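You operate a simulated robot arm through the tools that you are given. There is no shell and no other tool.

Carry out the task below with a simulated robot arm. There is one attempt and no reset: what you move stays moved.

## Task
Swap the brown sample card for the black one and slide the tray in till the bridge lamp lights.
Fine: brown card into the purple tray; switch on and gain at 4 before the tray goes in.

Only the result counts: the job must be done as asked and must still hold three seconds after the hand-in. Knocking over, shifting, dropping, spilling or breaking anything else fails it.

## Robot
A 6-joint arm with a two-finger gripper, fixed in place. Base frame: the origin is on the floor under the middle of its stand, x ahead of it, y to its left, z up. Lengths are in m, angles in degrees, forces in N, time in s.
It reaches about 1.572 m from its shoulder. Its first joint turns from -166.0 to 166.0 degrees. Payload 2.45 kg.
Tool frame: the origin (TCP) lies between the finger pads and is the grasp point; the fingertips stand 0.02 m ahead of it; z points along the fingers, y is the line along which they close. The gripper opens to 0.14 m; its body begins 0.168 m behind the TCP.
Orientation is that of the tool frame in the base frame, as a unit quaternion [w, x, y, z]. With the fingers straight down and closing along the base's y, the tool's x points along the base's -x, its y along +y and its z along -z.

## Interface
- The arm moves only by the tool arm_command. Its argument "targets" is a list of rows, each an object (a shift or turn left out is 0, a gripper value left out holds the last) with "linear": the shift along the tool's x, y, z in units of 25 mm (1.0 is 25 mm), a list of three; "turn": the turn, a rotation vector about the tool's x, y, z in units of 4 degrees (1.0 is 4 degrees), a list of three. In form: [{"linear": [tx, ty, tz], "turn": [rx, ry, rz]}, ...]. A call has 1 to 20 rows; each row shifts and turns the commanded pose from where the row before left it, along the tool's axes as they then stand. "gripper" is the finger opening in mm, from 0 to 140, set as the call begins (left out, the last holds). A call with a number of a shift or a turn outside -1 to 1 is refused whole. Rows are played at 5 a second. More than 0.05 m and 8.6 degrees between two rows, or a gripper value outside its range, and nothing of the call is played. Where a pose cannot be reached the arm comes as near as it can. A force on the tool above 40 N (or 10 N above the force at the start of the call, whichever is more), or a blocked arm, ends the call early, and 0.2 s more pass. Each finger travels about 0.045 m/s and halts on what it meets, pressing with about 35 N; the grip force reading is that of the motor and also rises with nothing between the fingers. The clock runs only during rows and for 0.2 s after the last one: add rows that do not move to give the fingers time. It gives the time, the measured TCP pose, the force on the tool (base axes), the opening and the grip force at its end, in the units of the frame above (readings bear some noise), with the torque about the TCP (base axes, N m) and any sound that the robot's microphone picked up, and new pictures: "show" is both (left out), scene, wrist or none.
- Cameras (640 x 400 px; columns grow to the right, rows downward): "scene" is fixed at [0.0499, 0.5011, 1.5506]; the picture's right is [-0.58, -0.81, 0.00], its down [-0.37, 0.26, -0.89] and it looks along [0.73, -0.52, -0.45] (base axes); focal length 322 px, centre (320, 200). "wrist" rides on the gripper at [0.078, 0.011, -0.209] in the tool frame; the picture's right is [-0.14, 0.99, 0.00], its down [-0.92, -0.13, -0.37] and it looks along [-0.36, -0.05, 0.93] (tool axes); focal length 280 px, centre (320, 200). There is no depth. A picture from a camera that has moved, and an enlarged one, comes with that camera's place and axes in the base frame and with its lens.
- close_up(camera, box): a new picture of the part [left, top, right, bottom] of that camera's present view, enlarged. No time passes.
- hand_in(): hands the job in; it is judged then, once.

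Nothing tells you positions but the pictures and the camera data. Unless the task says otherwise, let go and move clear before handing in.

The tools are called after "Emit:" as name(argument=value, ...) on one line, values as JSON. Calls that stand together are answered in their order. arm_command: Moves the arm, as the interface text tells. Its arguments: {"type":"object","properties":{"targets":{"type":"array"},"gripper":{"type":"number"},"show":{"type":"string","enum":["both","scene","wrist","none"]}},"required":["targets"]} The other tools are called the same way: close_up (camera, box) takes an enlarged picture of a part of a camera's view; hand_in () hands the job in.

At the start:

```text
time_s: 0.0
eef_pos: [0.5993, -0.1911, 1.1598]
tool_rot: [0.0, 0.0, 1.0, 0.0]
ft_force: [-0.3, -0.8, -0.8]
ft_torque: [-0.01, -0.03, -0.01]
finger_gap: 0.1402
grip_force: 0.0
```

scene: 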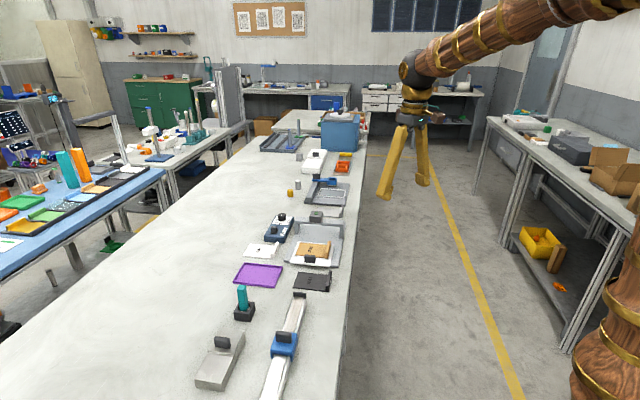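
wrist: 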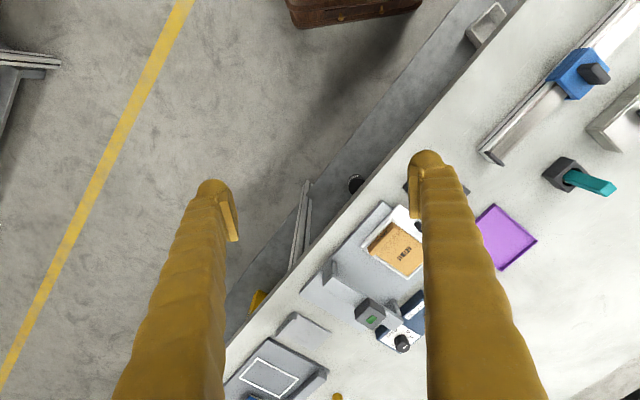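

I see a long workbench with a small instrument (tray with brown card), a purple tray, a black card, and a control box. I'll take enlarged pictures first before moving anything.

Emit:
close_up(camera="scene", box=[220, 200, 360, 300])

Emit:
close_up(camera="wrist", box=[300, 180, 440, 360])

Emit:
close_up(camera="scene", box=[180, 130, 380, 400])

```text
4.00 times, centred on (290, 250) of scene
camera zoom: at [0.0499, 0.5011, 1.5506], right [-0.58, -0.81, 0.0], down [-0.37, 0.26, -0.89], along [0.73, -0.52, -0.45], focal length 1289 px, centre (440, 0)
```

zoom: 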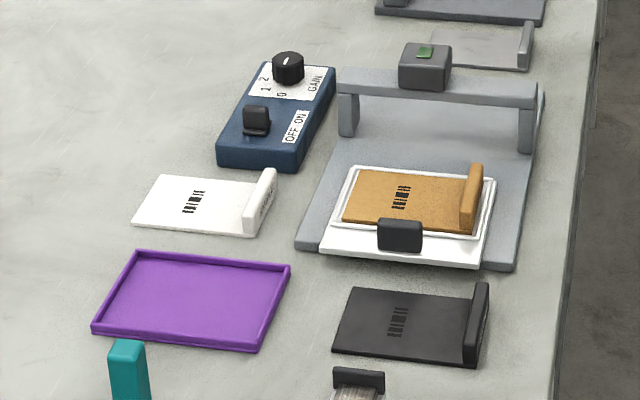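

```text
2.22 times, centred on (370, 270) of wrist
camera zoom: at [0.5219, -0.1787, 1.3686], right [0.14, 0.99, 0.0], down [0.92, -0.13, 0.37], along [0.36, -0.05, -0.93], focal length 623 px, centre (209, 44)
```

zoom: 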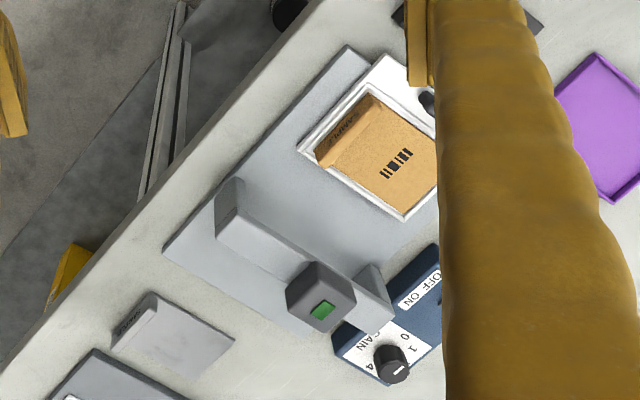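

```text
1.48 times, centred on (280, 265) of scene
camera zoom: at [0.0499, 0.5011, 1.5506], right [-0.58, -0.81, 0.0], down [-0.37, 0.26, -0.89], along [0.73, -0.52, -0.45], focal length 478 px, centre (379, 104)
```

zoom: 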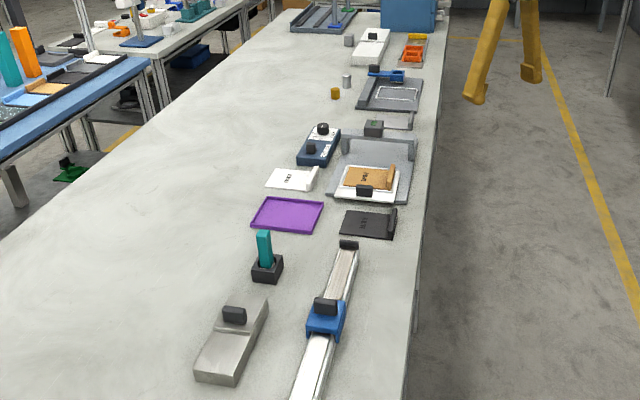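

The instrument (base plate, bridge, white slide tray with the brown card) lies about 45° to the base axes near (0.87, -0.04, 0.85). The bench top is at roughly z 0.82. I'll move high above it and turn the gripper to line up with it for a better look.

Emit:
arm_command(targets=[{"linear": [-1, 0.7, 0]}, {"linear": [-1, 0.7, 0]}, {"linear": [-1, 0.7, 0]}, {"linear": [-1, 0.7, 0]}, {"linear": [-1, 0.7, 0]}, {"linear": [-1, 0.7, 0]}, {"linear": [-1, 0.7, 0]}, {"linear": [-1, 0.7, 0]}, {"turn": [0, 0, 0.9375]}, {"turn": [0, 0, 0.9375]}, {"turn": [0, 0, 0.9375]}, {"turn": [0, 0, 0.9375]}, {"turn": [0, 0, 0.9375]}, {"turn": [0, 0, 0.9375]}, {"turn": [0, 0, 0.9375]}, {"turn": [0, 0, 0.9375]}, {"turn": [0, 0, 0.9375]}, {"turn": [0, 0, 0.9375]}, {"turn": [0, 0, 0.9375]}, {"turn": [0, 0, 0.9375]}])

```text
time_s: 4.2
eef_pos: [0.7993, -0.051, 1.1598]
tool_rot: [0.0, 0.382, 0.924, 0.001]
ft_force: [-0.3, 0.6, 0.3]
ft_torque: [-0.03, 0.02, 0.04]
finger_gap: 0.1398
grip_force: 0.0
camera wrist: at [0.7525, 0.0133, 1.3686], right [0.8, 0.6, 0.0], down [0.56, -0.74, 0.37], along [0.22, -0.29, -0.93], focal length 280 px, centre (320, 200)
```

scene: 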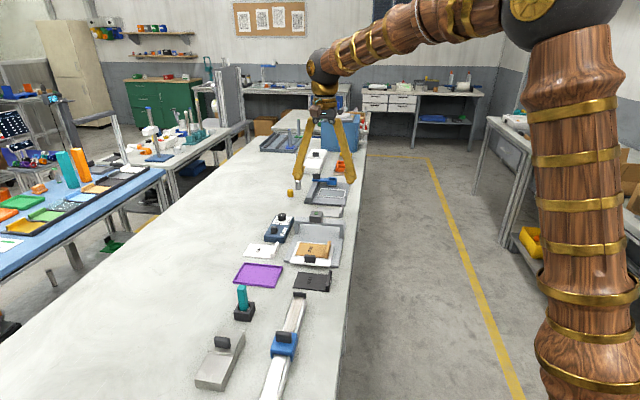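
wrist: 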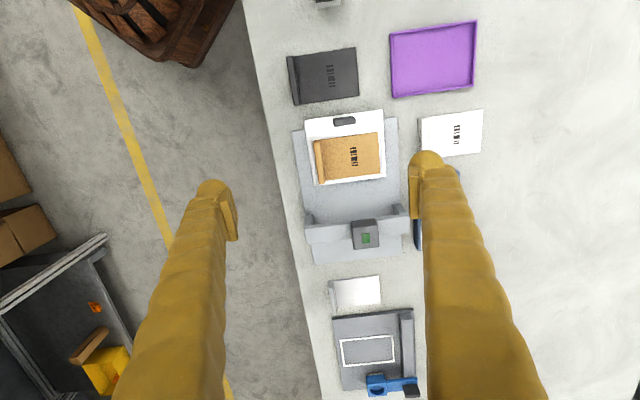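

The picture is now nearly aligned with the instrument. I'll enlarge the card area, then move sideways so I can see the control box.

Emit:
close_up(camera="wrist", box=[270, 10, 490, 180])

Emit:
close_up(camera="wrist", box=[280, 180, 440, 320])

Emit:
arm_command(targets=[{"linear": [0, 1, 0]}, {"linear": [0, 1, 0]}, {"linear": [0, 1, 0]}, {"linear": [0, 1, 0]}, {"linear": [-1, 0, 0]}, {"linear": [-1, 0, 0]}, {"linear": [-1, 0, 0]}, {"linear": [-1, 0, 0]}])

```text
2.35 times, centred on (380, 95) of wrist
camera zoom: at [0.7525, 0.0133, 1.3686], right [0.8, 0.6, 0.0], down [0.56, -0.74, 0.37], along [0.22, -0.29, -0.93], focal length 660 px, centre (179, 447)
```

zoom: 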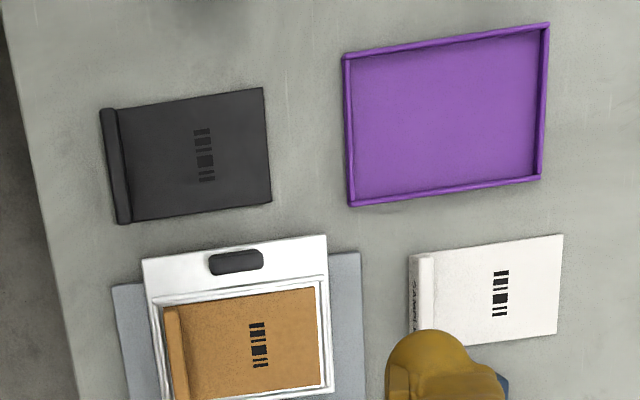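

```text
2.86 times, centred on (360, 250) of wrist
camera zoom: at [0.7525, 0.0133, 1.3686], right [0.8, 0.6, 0.0], down [0.56, -0.74, 0.37], along [0.22, -0.29, -0.93], focal length 801 px, centre (206, 57)
```

zoom: 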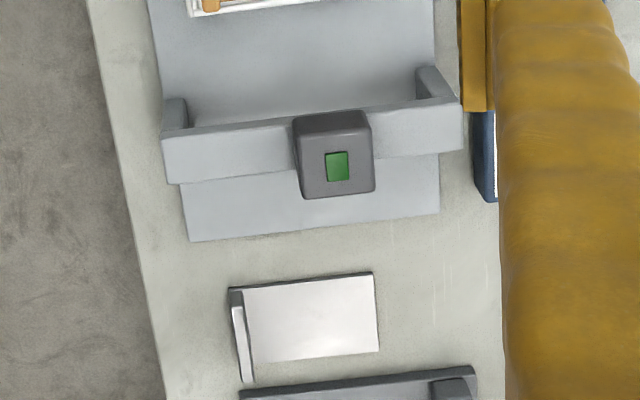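

```text
time_s: 6.0
eef_pos: [0.9398, -0.0518, 1.1596]
tool_rot: [0.0, 0.383, 0.924, 0.0]
ft_force: [0.0, -0.1, -0.3]
ft_torque: [0.0, -0.01, 0.01]
finger_gap: 0.1399
grip_force: 0.0
camera wrist: at [0.8939, 0.0126, 1.3687], right [0.8, 0.6, 0.0], down [0.56, -0.74, 0.37], along [0.22, -0.29, -0.93], focal length 280 px, centre (320, 200)
```

scene: 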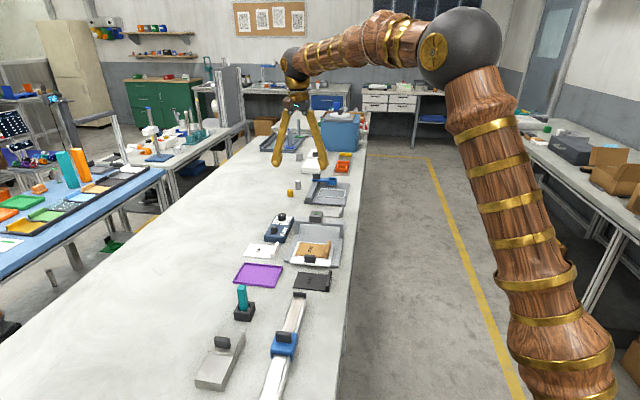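
wrist: 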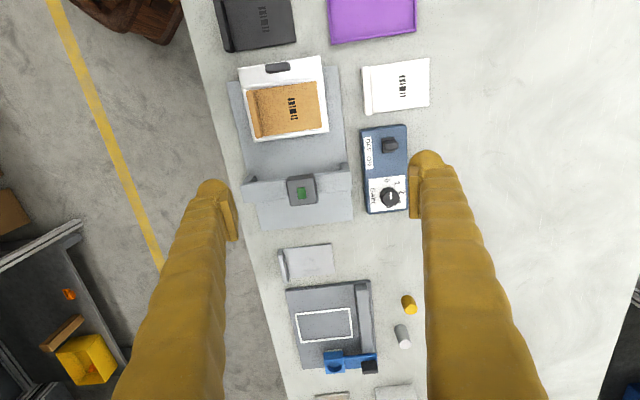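

Emit:
close_up(camera="wrist", box=[340, 110, 430, 220])

Emit:
close_up(camera="scene", box=[258, 205, 302, 247])

Emit:
close_up(camera="wrist", box=[210, 40, 370, 220])

```text
3.64 times, centred on (385, 165) of wrist
camera zoom: at [0.8939, 0.0126, 1.3687], right [0.8, 0.6, 0.0], down [0.56, -0.74, 0.37], along [0.22, -0.29, -0.93], focal length 1020 px, centre (84, 327)
```

zoom: 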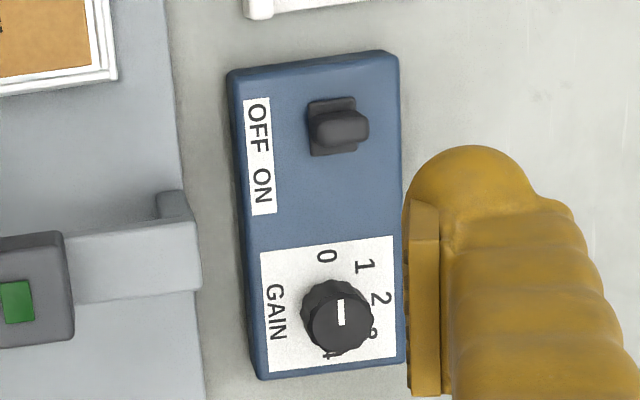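

```text
9.52 times, centred on (280, 226) of scene
camera zoom: at [0.0499, 0.5011, 1.5506], right [-0.58, -0.81, 0.0], down [-0.37, 0.26, -0.89], along [0.73, -0.52, -0.45], focal length 3070 px, centre (701, -48)
```

zoom: 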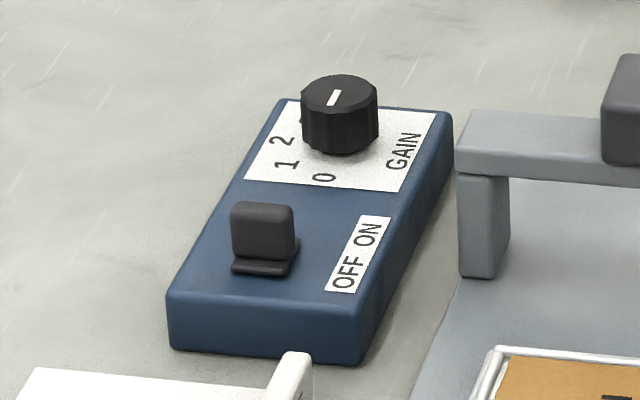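

```text
2.22 times, centred on (290, 130) of wrist
camera zoom: at [0.8939, 0.0126, 1.3687], right [0.8, 0.6, 0.0], down [0.56, -0.74, 0.37], along [0.22, -0.29, -0.93], focal length 623 px, centre (387, 356)
```

zoom: 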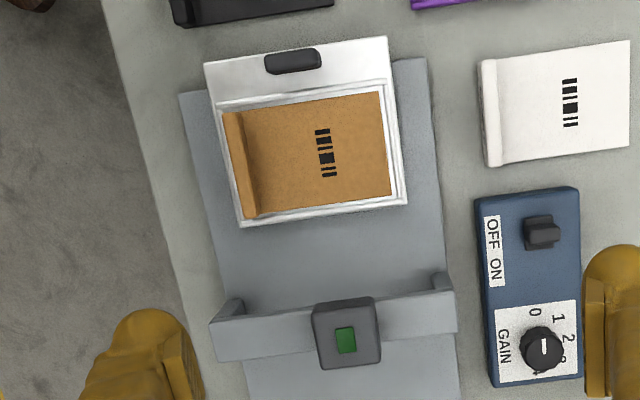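

The control box shows a toggle by OFF/ON (it sits at the OFF end) and a GAIN knob whose digits run clockwise from 0 to 4 through about 180°. The instrument is aligned at 45°, matching the gripper now. I'll go down over the brown card's tab with the fingers partly closed and look closer.

Emit:
arm_command(targets=[{"linear": [0.33, -0.477, 0.914]}, {"linear": [0.33, -0.477, 0.914]}, {"linear": [0.33, -0.477, 0.914]}, {"linear": [0.33, -0.477, 0.914]}, {"linear": [0.33, -0.477, 0.914]}, {"linear": [0.33, -0.477, 0.914]}, {"linear": [0.33, -0.477, 0.914]}], gripper=60)

```text
time_s: 7.6
eef_pos: [0.8423, -0.0704, 0.9989]
tool_rot: [-0.001, 0.383, 0.924, 0.0]
ft_force: [0.2, 0.6, -0.7]
ft_torque: [0.03, -0.01, -0.01]
finger_gap: 0.0601
grip_force: 0.0
camera wrist: at [0.7954, -0.0059, 1.2074], right [0.8, 0.6, 0.0], down [0.56, -0.74, 0.37], along [0.22, -0.29, -0.93], focal length 280 px, centre (320, 200)
```

scene: 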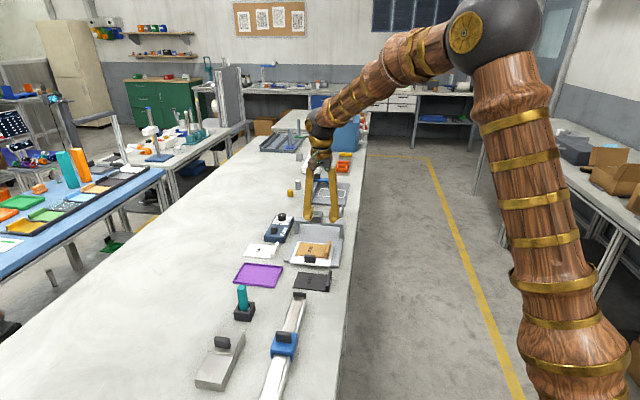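
wrist: 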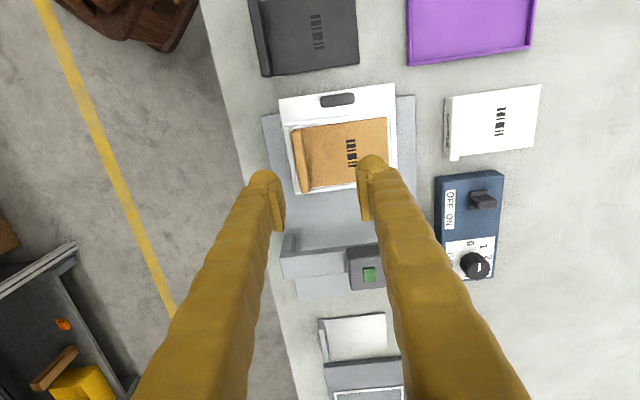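

Emit:
close_up(camera="wrist", box=[250, 70, 430, 210])

Emit:
close_up(camera="wrist", box=[420, 150, 540, 290])

Emit:
close_up(camera="wrist", box=[240, 0, 550, 170])

Emit:
close_up(camera="scene", box=[285, 215, 350, 270])

```text
2.86 times, centred on (340, 140) of wrist
camera zoom: at [0.7954, -0.0059, 1.2074], right [0.8, 0.6, 0.0], down [0.56, -0.74, 0.37], along [0.22, -0.29, -0.93], focal length 801 px, centre (263, 371)
```

zoom: 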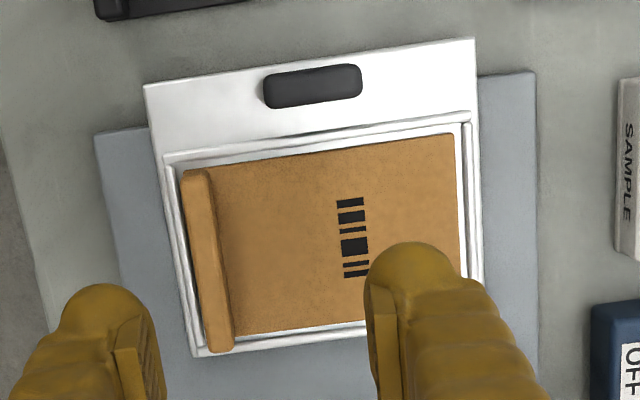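

```text
2.86 times, centred on (480, 220) of wrist
camera zoom: at [0.7954, -0.0059, 1.2074], right [0.8, 0.6, 0.0], down [0.56, -0.74, 0.37], along [0.22, -0.29, -0.93], focal length 801 px, centre (-137, 143)
```

zoom: 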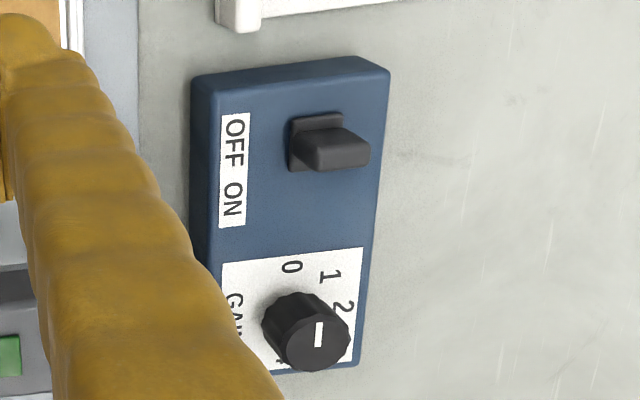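

```text
2.06 times, centred on (395, 85) of wrist
camera zoom: at [0.7954, -0.0059, 1.2074], right [0.8, 0.6, 0.0], down [0.56, -0.74, 0.37], along [0.22, -0.29, -0.93], focal length 579 px, centre (165, 437)
```

zoom: 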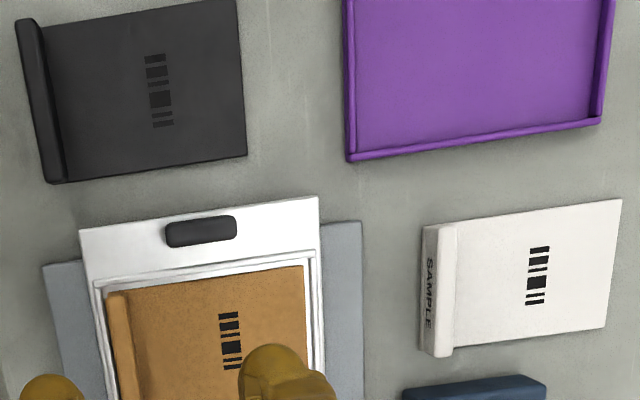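

```text
7.27 times, centred on (318, 242) of scene
camera zoom: at [0.0499, 0.5011, 1.5506], right [-0.58, -0.81, 0.0], down [-0.37, 0.26, -0.89], along [0.73, -0.52, -0.45], focal length 2344 px, centre (338, -109)
```

zoom: 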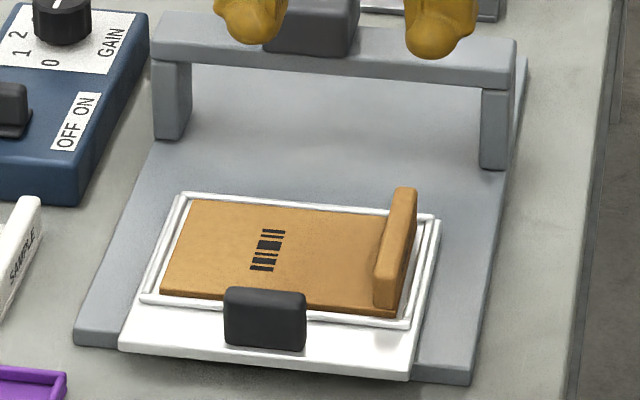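

I'll zoom in more on the tab and handle for heights.

Emit:
close_up(camera="scene", box=[312, 238, 348, 264])

Emit:
close_up(camera="scene", box=[285, 262, 350, 300])

Emit:
close_up(camera="wrist", box=[270, 110, 350, 200])

```text
15.38 times, centred on (330, 251) of scene
camera zoom: at [0.0499, 0.5011, 1.5506], right [-0.58, -0.81, 0.0], down [-0.37, 0.26, -0.89], along [0.73, -0.52, -0.45], focal length 4959 px, centre (166, -585)
```

zoom: 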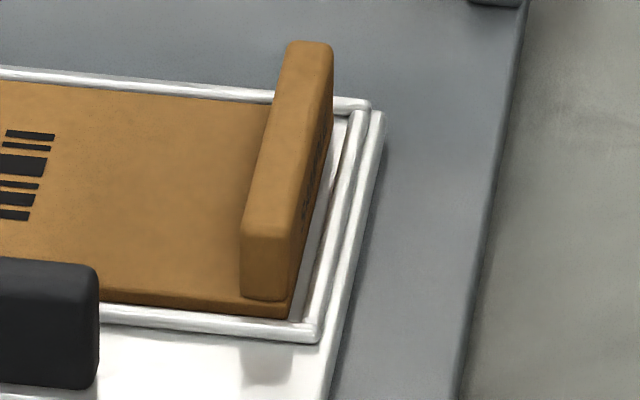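

```text
9.85 times, centred on (318, 281) of scene
camera zoom: at [0.0499, 0.5011, 1.5506], right [-0.58, -0.81, 0.0], down [-0.37, 0.26, -0.89], along [0.73, -0.52, -0.45], focal length 3174 px, centre (345, -598)
```

zoom: 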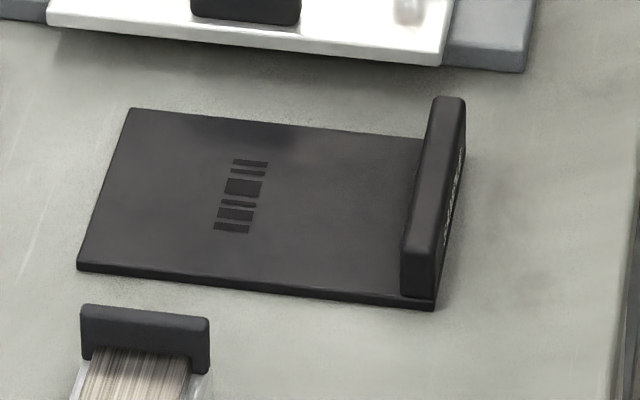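

```text
4.44 times, centred on (310, 155) of wrist
camera zoom: at [0.7954, -0.0059, 1.2074], right [0.8, 0.6, 0.0], down [0.56, -0.74, 0.37], along [0.22, -0.29, -0.93], focal length 1246 px, centre (364, 400)
```

zoom: 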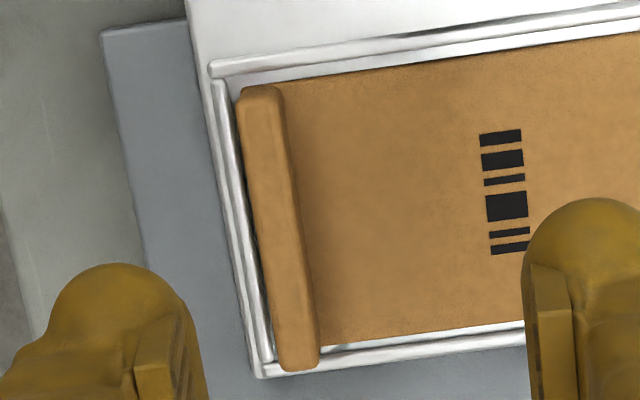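

The brown tab's top is about z 0.865, with its centre near (0.828, -0.088). It's roughly 12 mm thick and runs along the slide axis. I'll come down above it in stages.

Emit:
arm_command(targets=[{"linear": [-0.024, -0.301, 0.92]}, {"linear": [-0.024, -0.301, 0.92]}, {"linear": [-0.024, -0.301, 0.92]}])

Emit:
close_up(camera="wrist", box=[220, 60, 420, 260])

Emit:
close_up(camera="scene", box=[290, 190, 370, 270])

```text
time_s: 8.4
eef_pos: [0.8285, -0.0862, 0.9297]
tool_rot: [0.0, 0.382, 0.924, 0.0]
ft_force: [0.2, 0.6, 0.8]
ft_torque: [0.0, 0.01, -0.01]
finger_gap: 0.0599
grip_force: 0.0
camera wrist: at [0.7809, -0.022, 1.1389], right [0.8, 0.6, 0.0], down [0.56, -0.74, 0.37], along [0.22, -0.29, -0.93], focal length 280 px, centre (320, 200)
```

scene: 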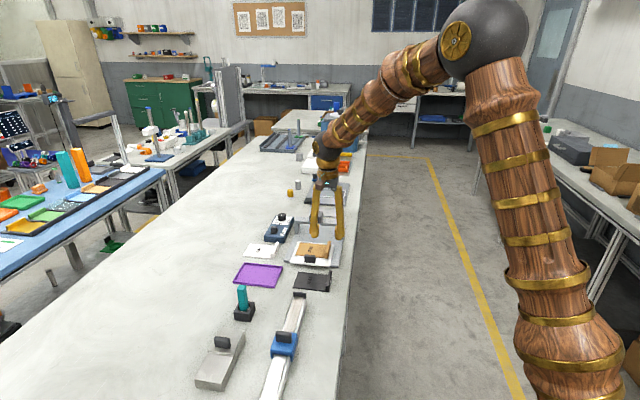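
wrist: 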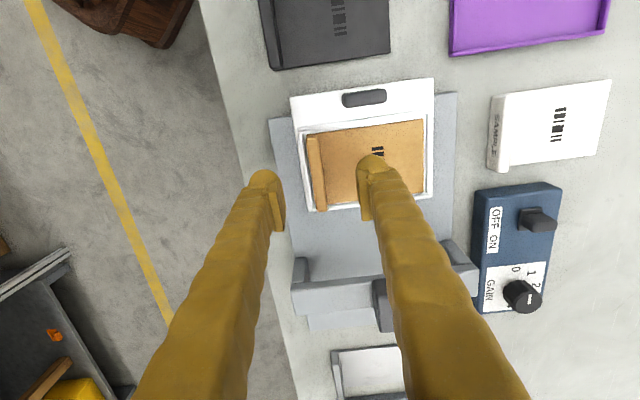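

```text
2.00 times, centred on (320, 160) of wrist
camera zoom: at [0.7809, -0.022, 1.1389], right [0.8, 0.6, 0.0], down [0.56, -0.74, 0.37], along [0.22, -0.29, -0.93], focal length 561 px, centre (320, 280)
```

zoom: 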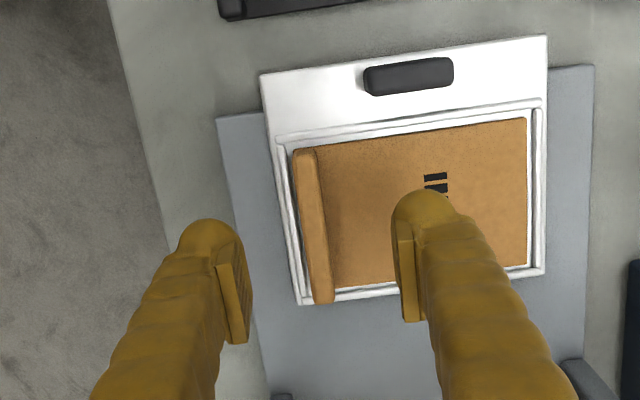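

```text
5.00 times, centred on (330, 230) of scene
camera zoom: at [0.0499, 0.5011, 1.5506], right [-0.58, -0.81, 0.0], down [-0.37, 0.26, -0.89], along [0.73, -0.52, -0.45], focal length 1612 px, centre (270, 50)
```

zoom: 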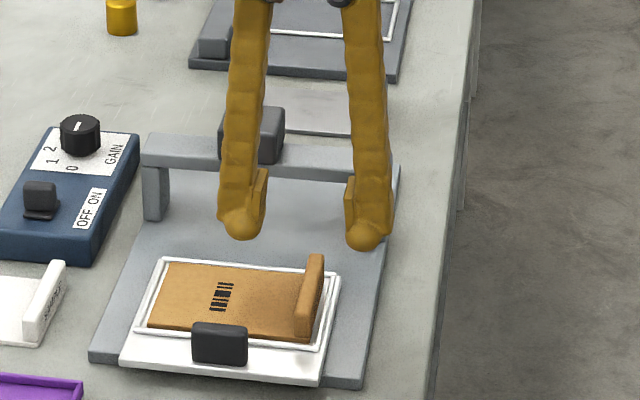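

The tab centre is about 2–3 mm to the left of the gripper midline. I'll correct that and descend with the fingertips just above the card.

Emit:
arm_command(targets=[{"linear": [0, -0.1, 0.6]}, {"linear": [0, 0, 0.6]}, {"linear": [0, 0, 0.5]}, {"linear": [0, 0, 0.5]}])

Emit:
close_up(camera="wrist", box=[220, 60, 420, 260])

Emit:
close_up(camera="scene", box=[290, 200, 360, 270])

```text
time_s: 9.4
eef_pos: [0.824, -0.0875, 0.8759]
tool_rot: [0.0, 0.383, 0.924, 0.0]
ft_force: [-0.5, 0.1, 0.5]
ft_torque: [0.01, 0.02, -0.01]
finger_gap: 0.0601
grip_force: 0.1
camera wrist: at [0.7773, -0.0239, 1.085], right [0.8, 0.6, 0.0], down [0.56, -0.74, 0.37], along [0.22, -0.29, -0.93], focal length 280 px, centre (320, 200)
```

scene: 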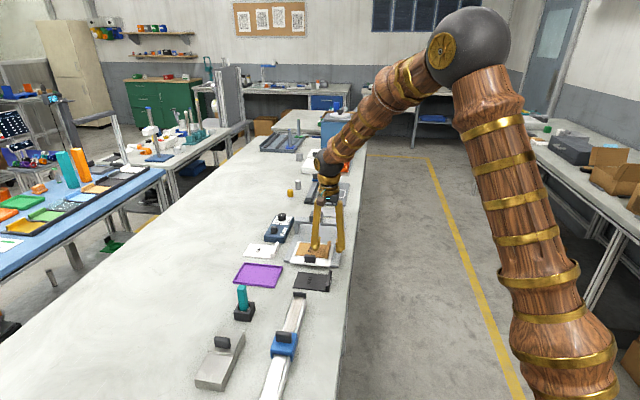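
wrist: 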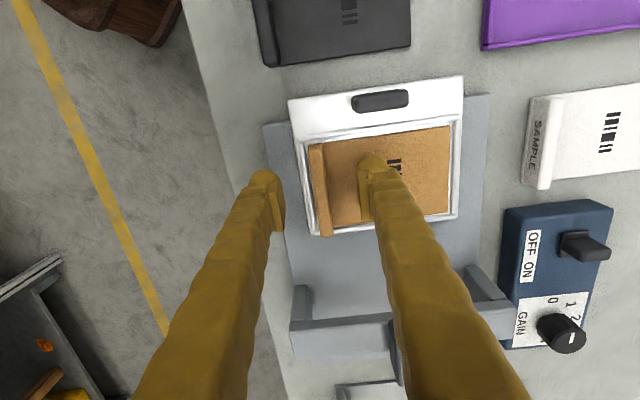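

```text
2.00 times, centred on (320, 160) of wrist
camera zoom: at [0.7773, -0.0239, 1.085], right [0.8, 0.6, 0.0], down [0.56, -0.74, 0.37], along [0.22, -0.29, -0.93], focal length 561 px, centre (320, 280)
```

zoom: 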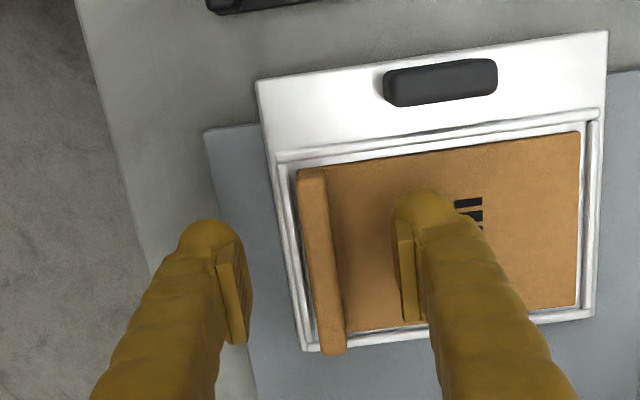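

```text
5.71 times, centred on (325, 235) of scene
camera zoom: at [0.0499, 0.5011, 1.5506], right [-0.58, -0.81, 0.0], down [-0.37, 0.26, -0.89], along [0.73, -0.52, -0.45], focal length 1842 px, centre (291, 0)
```

zoom: 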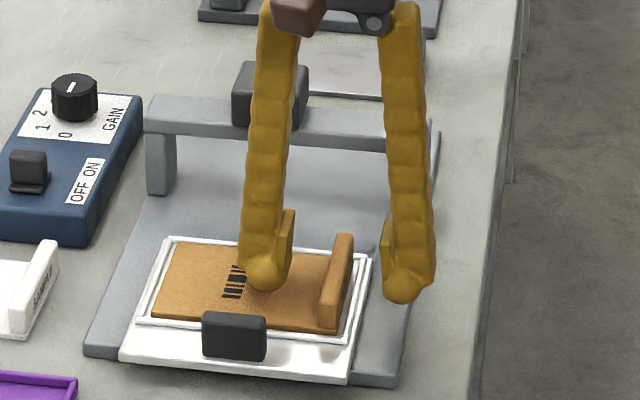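

The gripper is centred on the tab. I'll lower a few mm more in fine steps.

Emit:
arm_command(targets=[{"linear": [0, 0, 0.12]}, {"linear": [0, 0, 0.1]}, {}], show="none")

Emit:
close_up(camera="scene", box=[300, 220, 350, 270])

```text
time_s: 10.2
eef_pos: [0.8256, -0.0865, 0.8691]
tool_rot: [0.0, 0.383, 0.924, 0.0]
ft_force: [-0.1, -0.4, 0.0]
ft_torque: [0.0, -0.01, -0.02]
finger_gap: 0.0602
grip_force: 0.1
```

```text
8.00 times, centred on (325, 245) of scene
camera zoom: at [0.0499, 0.5011, 1.5506], right [-0.58, -0.81, 0.0], down [-0.37, 0.26, -0.89], along [0.73, -0.52, -0.45], focal length 2579 px, centre (280, -160)
```

zoom: 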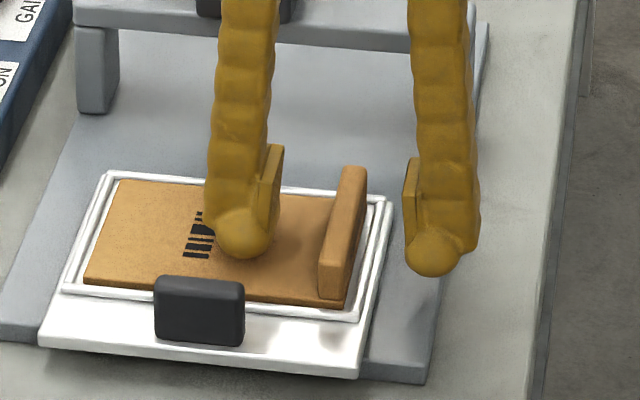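

Emit:
arm_command(targets=[{"linear": [0, 0, 0.08]}, {}], show="none")

```text
time_s: 10.8
eef_pos: [0.8247, -0.087, 0.8686]
tool_rot: [0.0, 0.383, 0.924, 0.0]
ft_force: [-0.3, 0.1, 0.3]
ft_torque: [0.01, 0.02, -0.01]
finger_gap: 0.0601
grip_force: 0.1
```

Emit:
arm_command(targets=[{"linear": [0, 0, 0.08]}, {}], show="none")

```text
time_s: 11.4
eef_pos: [0.8245, -0.0871, 0.8658]
tool_rot: [0.0, 0.382, 0.924, 0.0]
ft_force: [-0.3, -0.1, -0.9]
ft_torque: [0.0, -0.02, -0.02]
finger_gap: 0.0601
grip_force: 0.1
```

Still no contact and the tips are now near the card surface. I'll close on the tab here and check the grip.

Emit:
arm_command(targets=[{}, {}, {}, {}, {}, {}], gripper=0)

Emit:
close_up(camera="scene", box=[300, 220, 350, 270])

Emit:
close_up(camera="wrist", box=[220, 60, 420, 260])

```text
time_s: 12.8
eef_pos: [0.8247, -0.088, 0.8669]
tool_rot: [0.0, 0.383, 0.924, 0.0]
ft_force: [-1.4, -2.3, 8.1]
ft_torque: [0.0, 0.01, -0.04]
finger_gap: 0.0103
grip_force: 35.0
camera wrist: at [0.7775, -0.0234, 1.0752], right [0.8, 0.6, 0.0], down [0.56, -0.74, 0.37], along [0.22, -0.29, -0.93], focal length 280 px, centre (320, 200)
```

scene: 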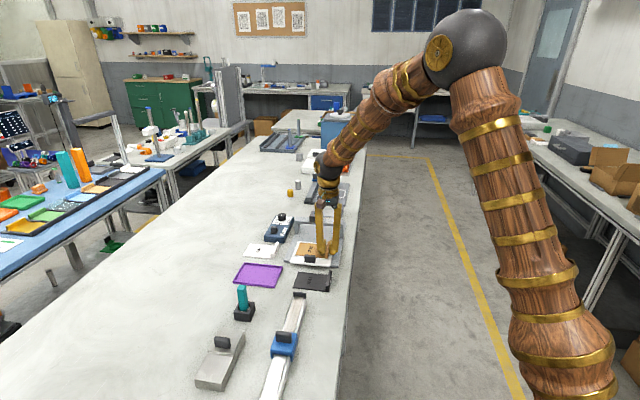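
wrist: 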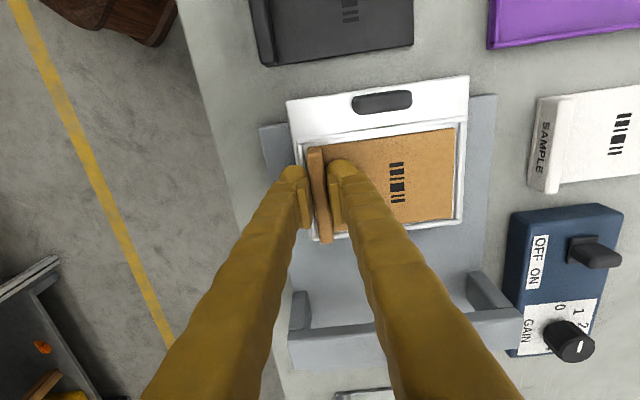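

```text
8.00 times, centred on (325, 245) of scene
camera zoom: at [0.0499, 0.5011, 1.5506], right [-0.58, -0.81, 0.0], down [-0.37, 0.26, -0.89], along [0.73, -0.52, -0.45], focal length 2579 px, centre (280, -160)
```

zoom: 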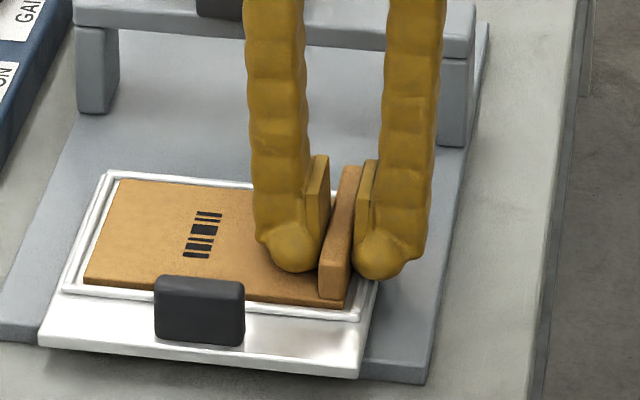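

```text
2.00 times, centred on (320, 160) of wrist
camera zoom: at [0.7775, -0.0234, 1.0752], right [0.8, 0.6, 0.0], down [0.56, -0.74, 0.37], along [0.22, -0.29, -0.93], focal length 561 px, centre (320, 280)
```

zoom: 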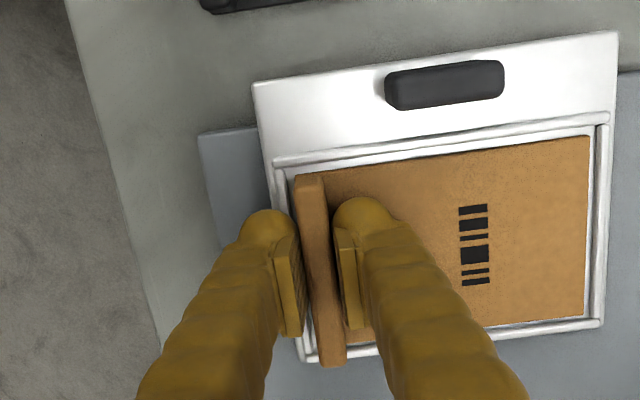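

The fingers hold the tab (gap 10.3 mm). I'll lift the card straight up.

Emit:
arm_command(targets=[{"linear": [0, 0, -0.3]}, {"linear": [0, 0, -0.5]}, {"linear": [0, 0, -0.8]}, {"linear": [0, 0, -0.8]}, {"linear": [0, 0, -0.8]}])

Emit:
close_up(camera="scene", box=[280, 200, 360, 270])

```text
time_s: 14.0
eef_pos: [0.8238, -0.0877, 0.9459]
tool_rot: [0.001, 0.383, 0.924, 0.0]
ft_force: [-0.2, 0.4, -0.6]
ft_torque: [-0.01, 0.01, 0.04]
finger_gap: 0.0102
grip_force: 35.0
camera wrist: at [0.7773, -0.0236, 1.155], right [0.8, 0.6, 0.0], down [0.56, -0.74, 0.37], along [0.22, -0.29, -0.93], focal length 280 px, centre (320, 200)
```

scene: 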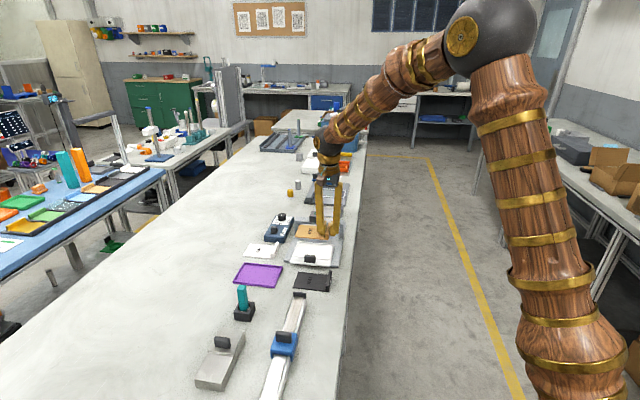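
wrist: 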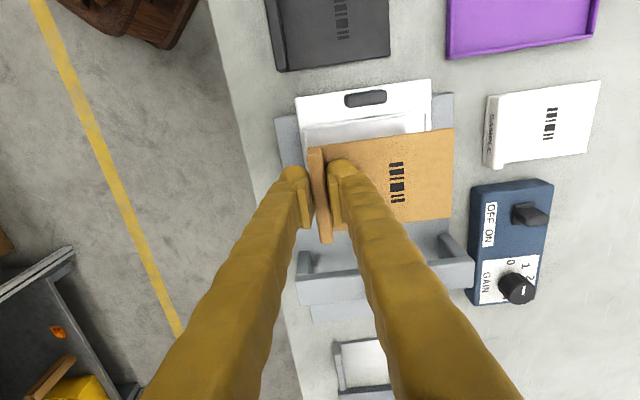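

```text
5.71 times, centred on (320, 235) of scene
camera zoom: at [0.0499, 0.5011, 1.5506], right [-0.58, -0.81, 0.0], down [-0.37, 0.26, -0.89], along [0.73, -0.52, -0.45], focal length 1842 px, centre (320, 0)
```

zoom: 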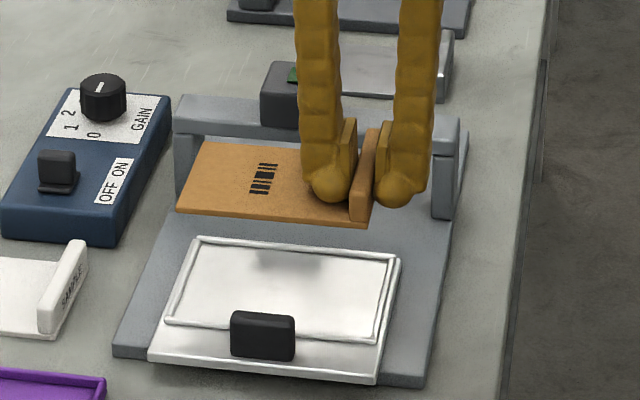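

The brown card is held level. The purple tray's centre is about (0.880, 0.168), aligned with the gripper. I'll carry the card over it.

Emit:
arm_command(targets=[{"linear": [0.4, 0.4, 0]}, {"linear": [0.7, 0.8, 0]}, {"linear": [0.7, 0.8, 0]}, {"linear": [0.7, 0.8, 0]}, {"linear": [0.7, 0.8, 0]}, {"linear": [0.7, 0.8, 0]}, {"linear": [0.7, 0.8, 0]}, {"linear": [0.7, 0.8, 0]}, {"linear": [0.41, 0.73, 0]}, {}])

Emit:
close_up(camera="wrist", box=[220, 60, 540, 260])

Emit:
close_up(camera="scene", box=[220, 210, 320, 300])

```text
time_s: 16.2
eef_pos: [0.8452, 0.1333, 0.946]
tool_rot: [-0.001, 0.383, 0.924, 0.0]
ft_force: [-0.6, -1.1, -0.2]
ft_torque: [0.0, 0.02, 0.04]
finger_gap: 0.0105
grip_force: 35.2
camera wrist: at [0.7979, 0.1974, 1.1554], right [0.8, 0.6, 0.0], down [0.56, -0.74, 0.37], along [0.22, -0.29, -0.93], focal length 280 px, centre (320, 200)
```

scene: 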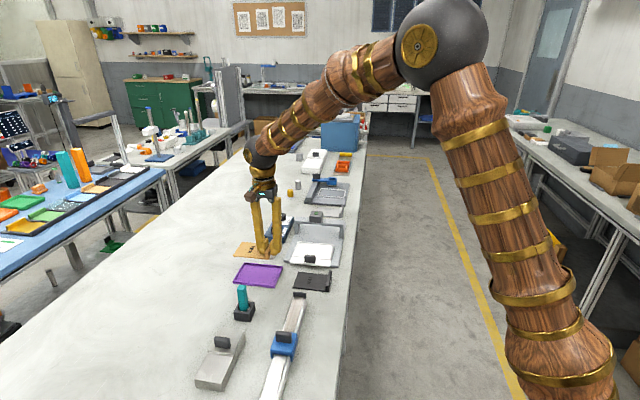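
wrist: 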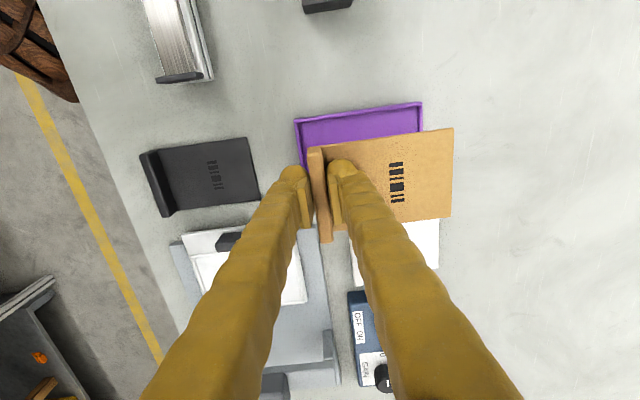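

```text
2.00 times, centred on (380, 160) of wrist
camera zoom: at [0.7979, 0.1974, 1.1554], right [0.8, 0.6, 0.0], down [0.56, -0.74, 0.37], along [0.22, -0.29, -0.93], focal length 561 px, centre (200, 280)
```

zoom: 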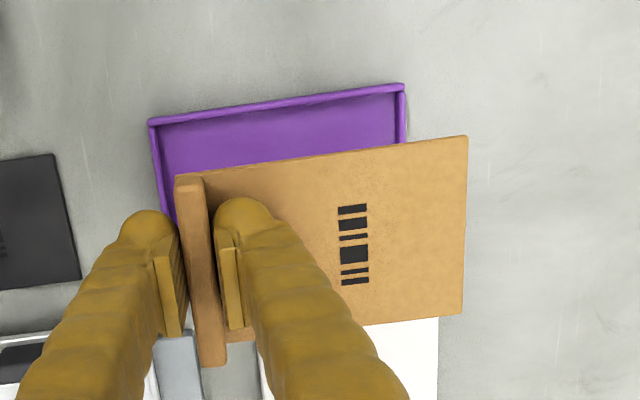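

```text
4.44 times, centred on (270, 255) of scene
camera zoom: at [0.0499, 0.5011, 1.5506], right [-0.58, -0.81, 0.0], down [-0.37, 0.26, -0.89], along [0.73, -0.52, -0.45], focal length 1432 px, centre (542, -44)
```

zoom: 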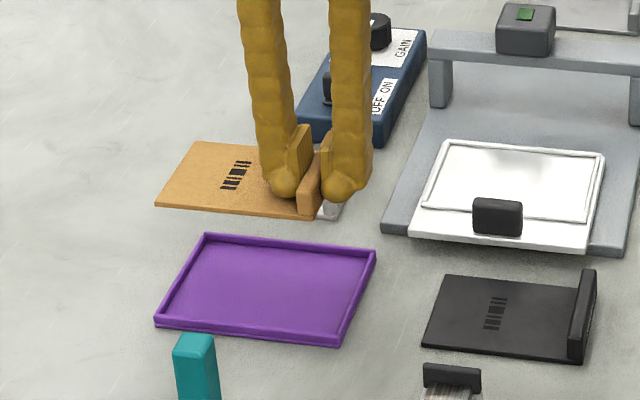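

The card is centred over the purple tray within about 2 mm. I'll lower it most of the way and look before releasing.

Emit:
arm_command(targets=[{"linear": [0, -0.07, 0.7]}, {"linear": [0, 0, 0.8]}, {"linear": [0, 0, 0.8]}, {"linear": [0, 0, 0.7]}, {"linear": [0, 0, 0.4]}, {}])

Emit:
close_up(camera="wrist", box=[220, 60, 540, 260])

Emit:
close_up(camera="scene", box=[225, 240, 295, 295])

```text
time_s: 17.6
eef_pos: [0.8427, 0.1305, 0.8607]
tool_rot: [0.0, 0.383, 0.924, 0.0]
ft_force: [1.0, 0.6, -1.1]
ft_torque: [-0.03, -0.01, 0.0]
finger_gap: 0.0104
grip_force: 35.3
camera wrist: at [0.7955, 0.195, 1.0693], right [0.8, 0.6, 0.0], down [0.56, -0.74, 0.37], along [0.22, -0.29, -0.93], focal length 280 px, centre (320, 200)
```

scene: 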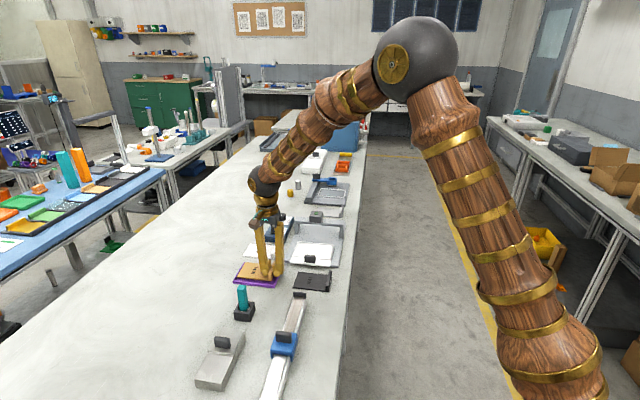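
wrist: 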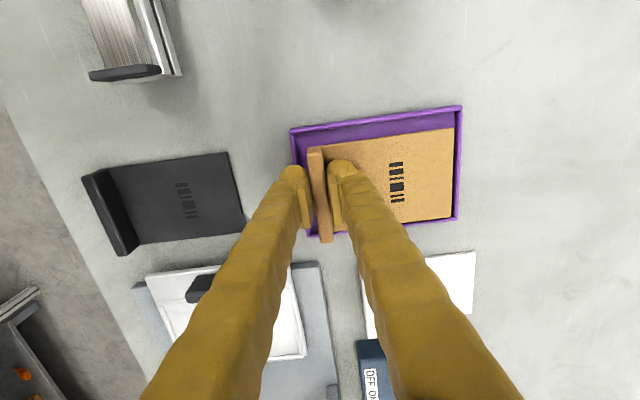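

```text
2.00 times, centred on (380, 160) of wrist
camera zoom: at [0.7955, 0.195, 1.0693], right [0.8, 0.6, 0.0], down [0.56, -0.74, 0.37], along [0.22, -0.29, -0.93], focal length 561 px, centre (200, 280)
```

zoom: 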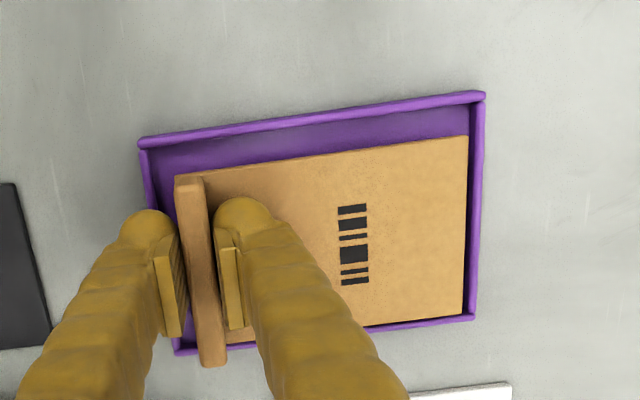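

```text
7.27 times, centred on (260, 268) of scene
camera zoom: at [0.0499, 0.5011, 1.5506], right [-0.58, -0.81, 0.0], down [-0.37, 0.26, -0.89], along [0.73, -0.52, -0.45], focal length 2344 px, centre (756, -291)
```

zoom: 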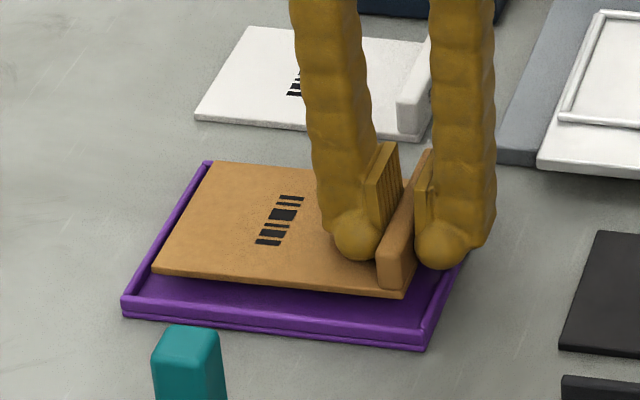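

The card is almost centred. I'll nudge it about 2 mm toward the middle and lower in small steps, watching the force.

Emit:
arm_command(targets=[{"linear": [0.1, 0.08, 0.1]}, {"linear": [0, 0, 0.14]}, {"linear": [0, 0, 0.1]}, {}], show="none")

Emit:
close_up(camera="scene", box=[225, 240, 295, 295])

Emit:
close_up(camera="wrist", box=[260, 80, 480, 260])

```text
time_s: 18.6
eef_pos: [0.8413, 0.1342, 0.8529]
tool_rot: [0.0, 0.383, 0.924, -0.001]
ft_force: [0.6, 0.0, 0.1]
ft_torque: [-0.01, 0.02, 0.04]
finger_gap: 0.0105
grip_force: 35.0
```

```text
7.27 times, centred on (260, 268) of scene
camera zoom: at [0.0499, 0.5011, 1.5506], right [-0.58, -0.81, 0.0], down [-0.37, 0.26, -0.89], along [0.73, -0.52, -0.45], focal length 2344 px, centre (756, -291)
```

zoom: 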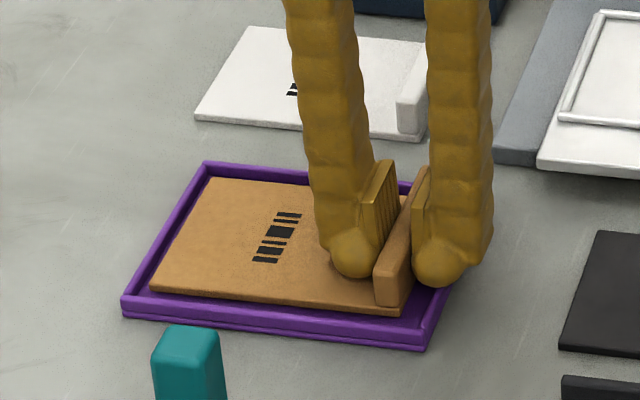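

```text
2.22 times, centred on (370, 170) of wrist
camera zoom: at [0.7942, 0.1978, 1.0613], right [0.8, 0.6, 0.0], down [0.56, -0.74, 0.37], along [0.22, -0.29, -0.93], focal length 623 px, centre (209, 267)
```

zoom: 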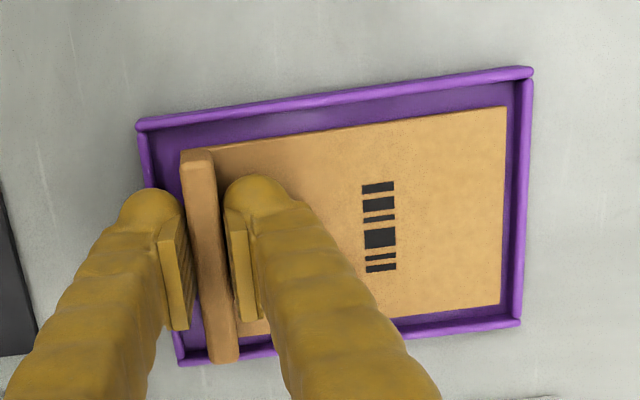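

Emit:
arm_command(targets=[{"linear": [0, 0, 0.08]}, {}], show="none")

Emit:
arm_command(targets=[{"linear": [0, 0, 0.08]}, {}], show="none")

Emit:
close_up(camera="scene", box=[225, 240, 295, 295])

```text
time_s: 19.2
eef_pos: [0.8413, 0.1345, 0.8527]
tool_rot: [0.0, 0.383, 0.924, 0.0]
ft_force: [-0.4, -1.5, 15.2]
ft_torque: [-0.24, 0.27, 0.0]
finger_gap: 0.0104
grip_force: 35.0
```

```text
time_s: 19.7
eef_pos: [0.8422, 0.1347, 0.8505]
tool_rot: [0.001, 0.382, 0.924, 0.001]
ft_force: [1.4, 1.7, 6.5]
ft_torque: [-0.04, 0.06, -0.07]
finger_gap: 0.0105
grip_force: 35.0
stopped in row 2: the force on the tool passed its limit at 42 N (the readings are from after the stop); the commanded pose is now the measured one
```

```text
7.27 times, centred on (260, 268) of scene
camera zoom: at [0.0499, 0.5011, 1.5506], right [-0.58, -0.81, 0.0], down [-0.37, 0.26, -0.89], along [0.73, -0.52, -0.45], focal length 2344 px, centre (756, -291)
```

zoom: 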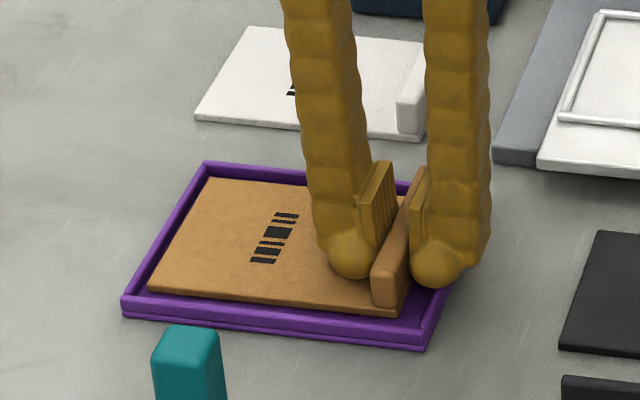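

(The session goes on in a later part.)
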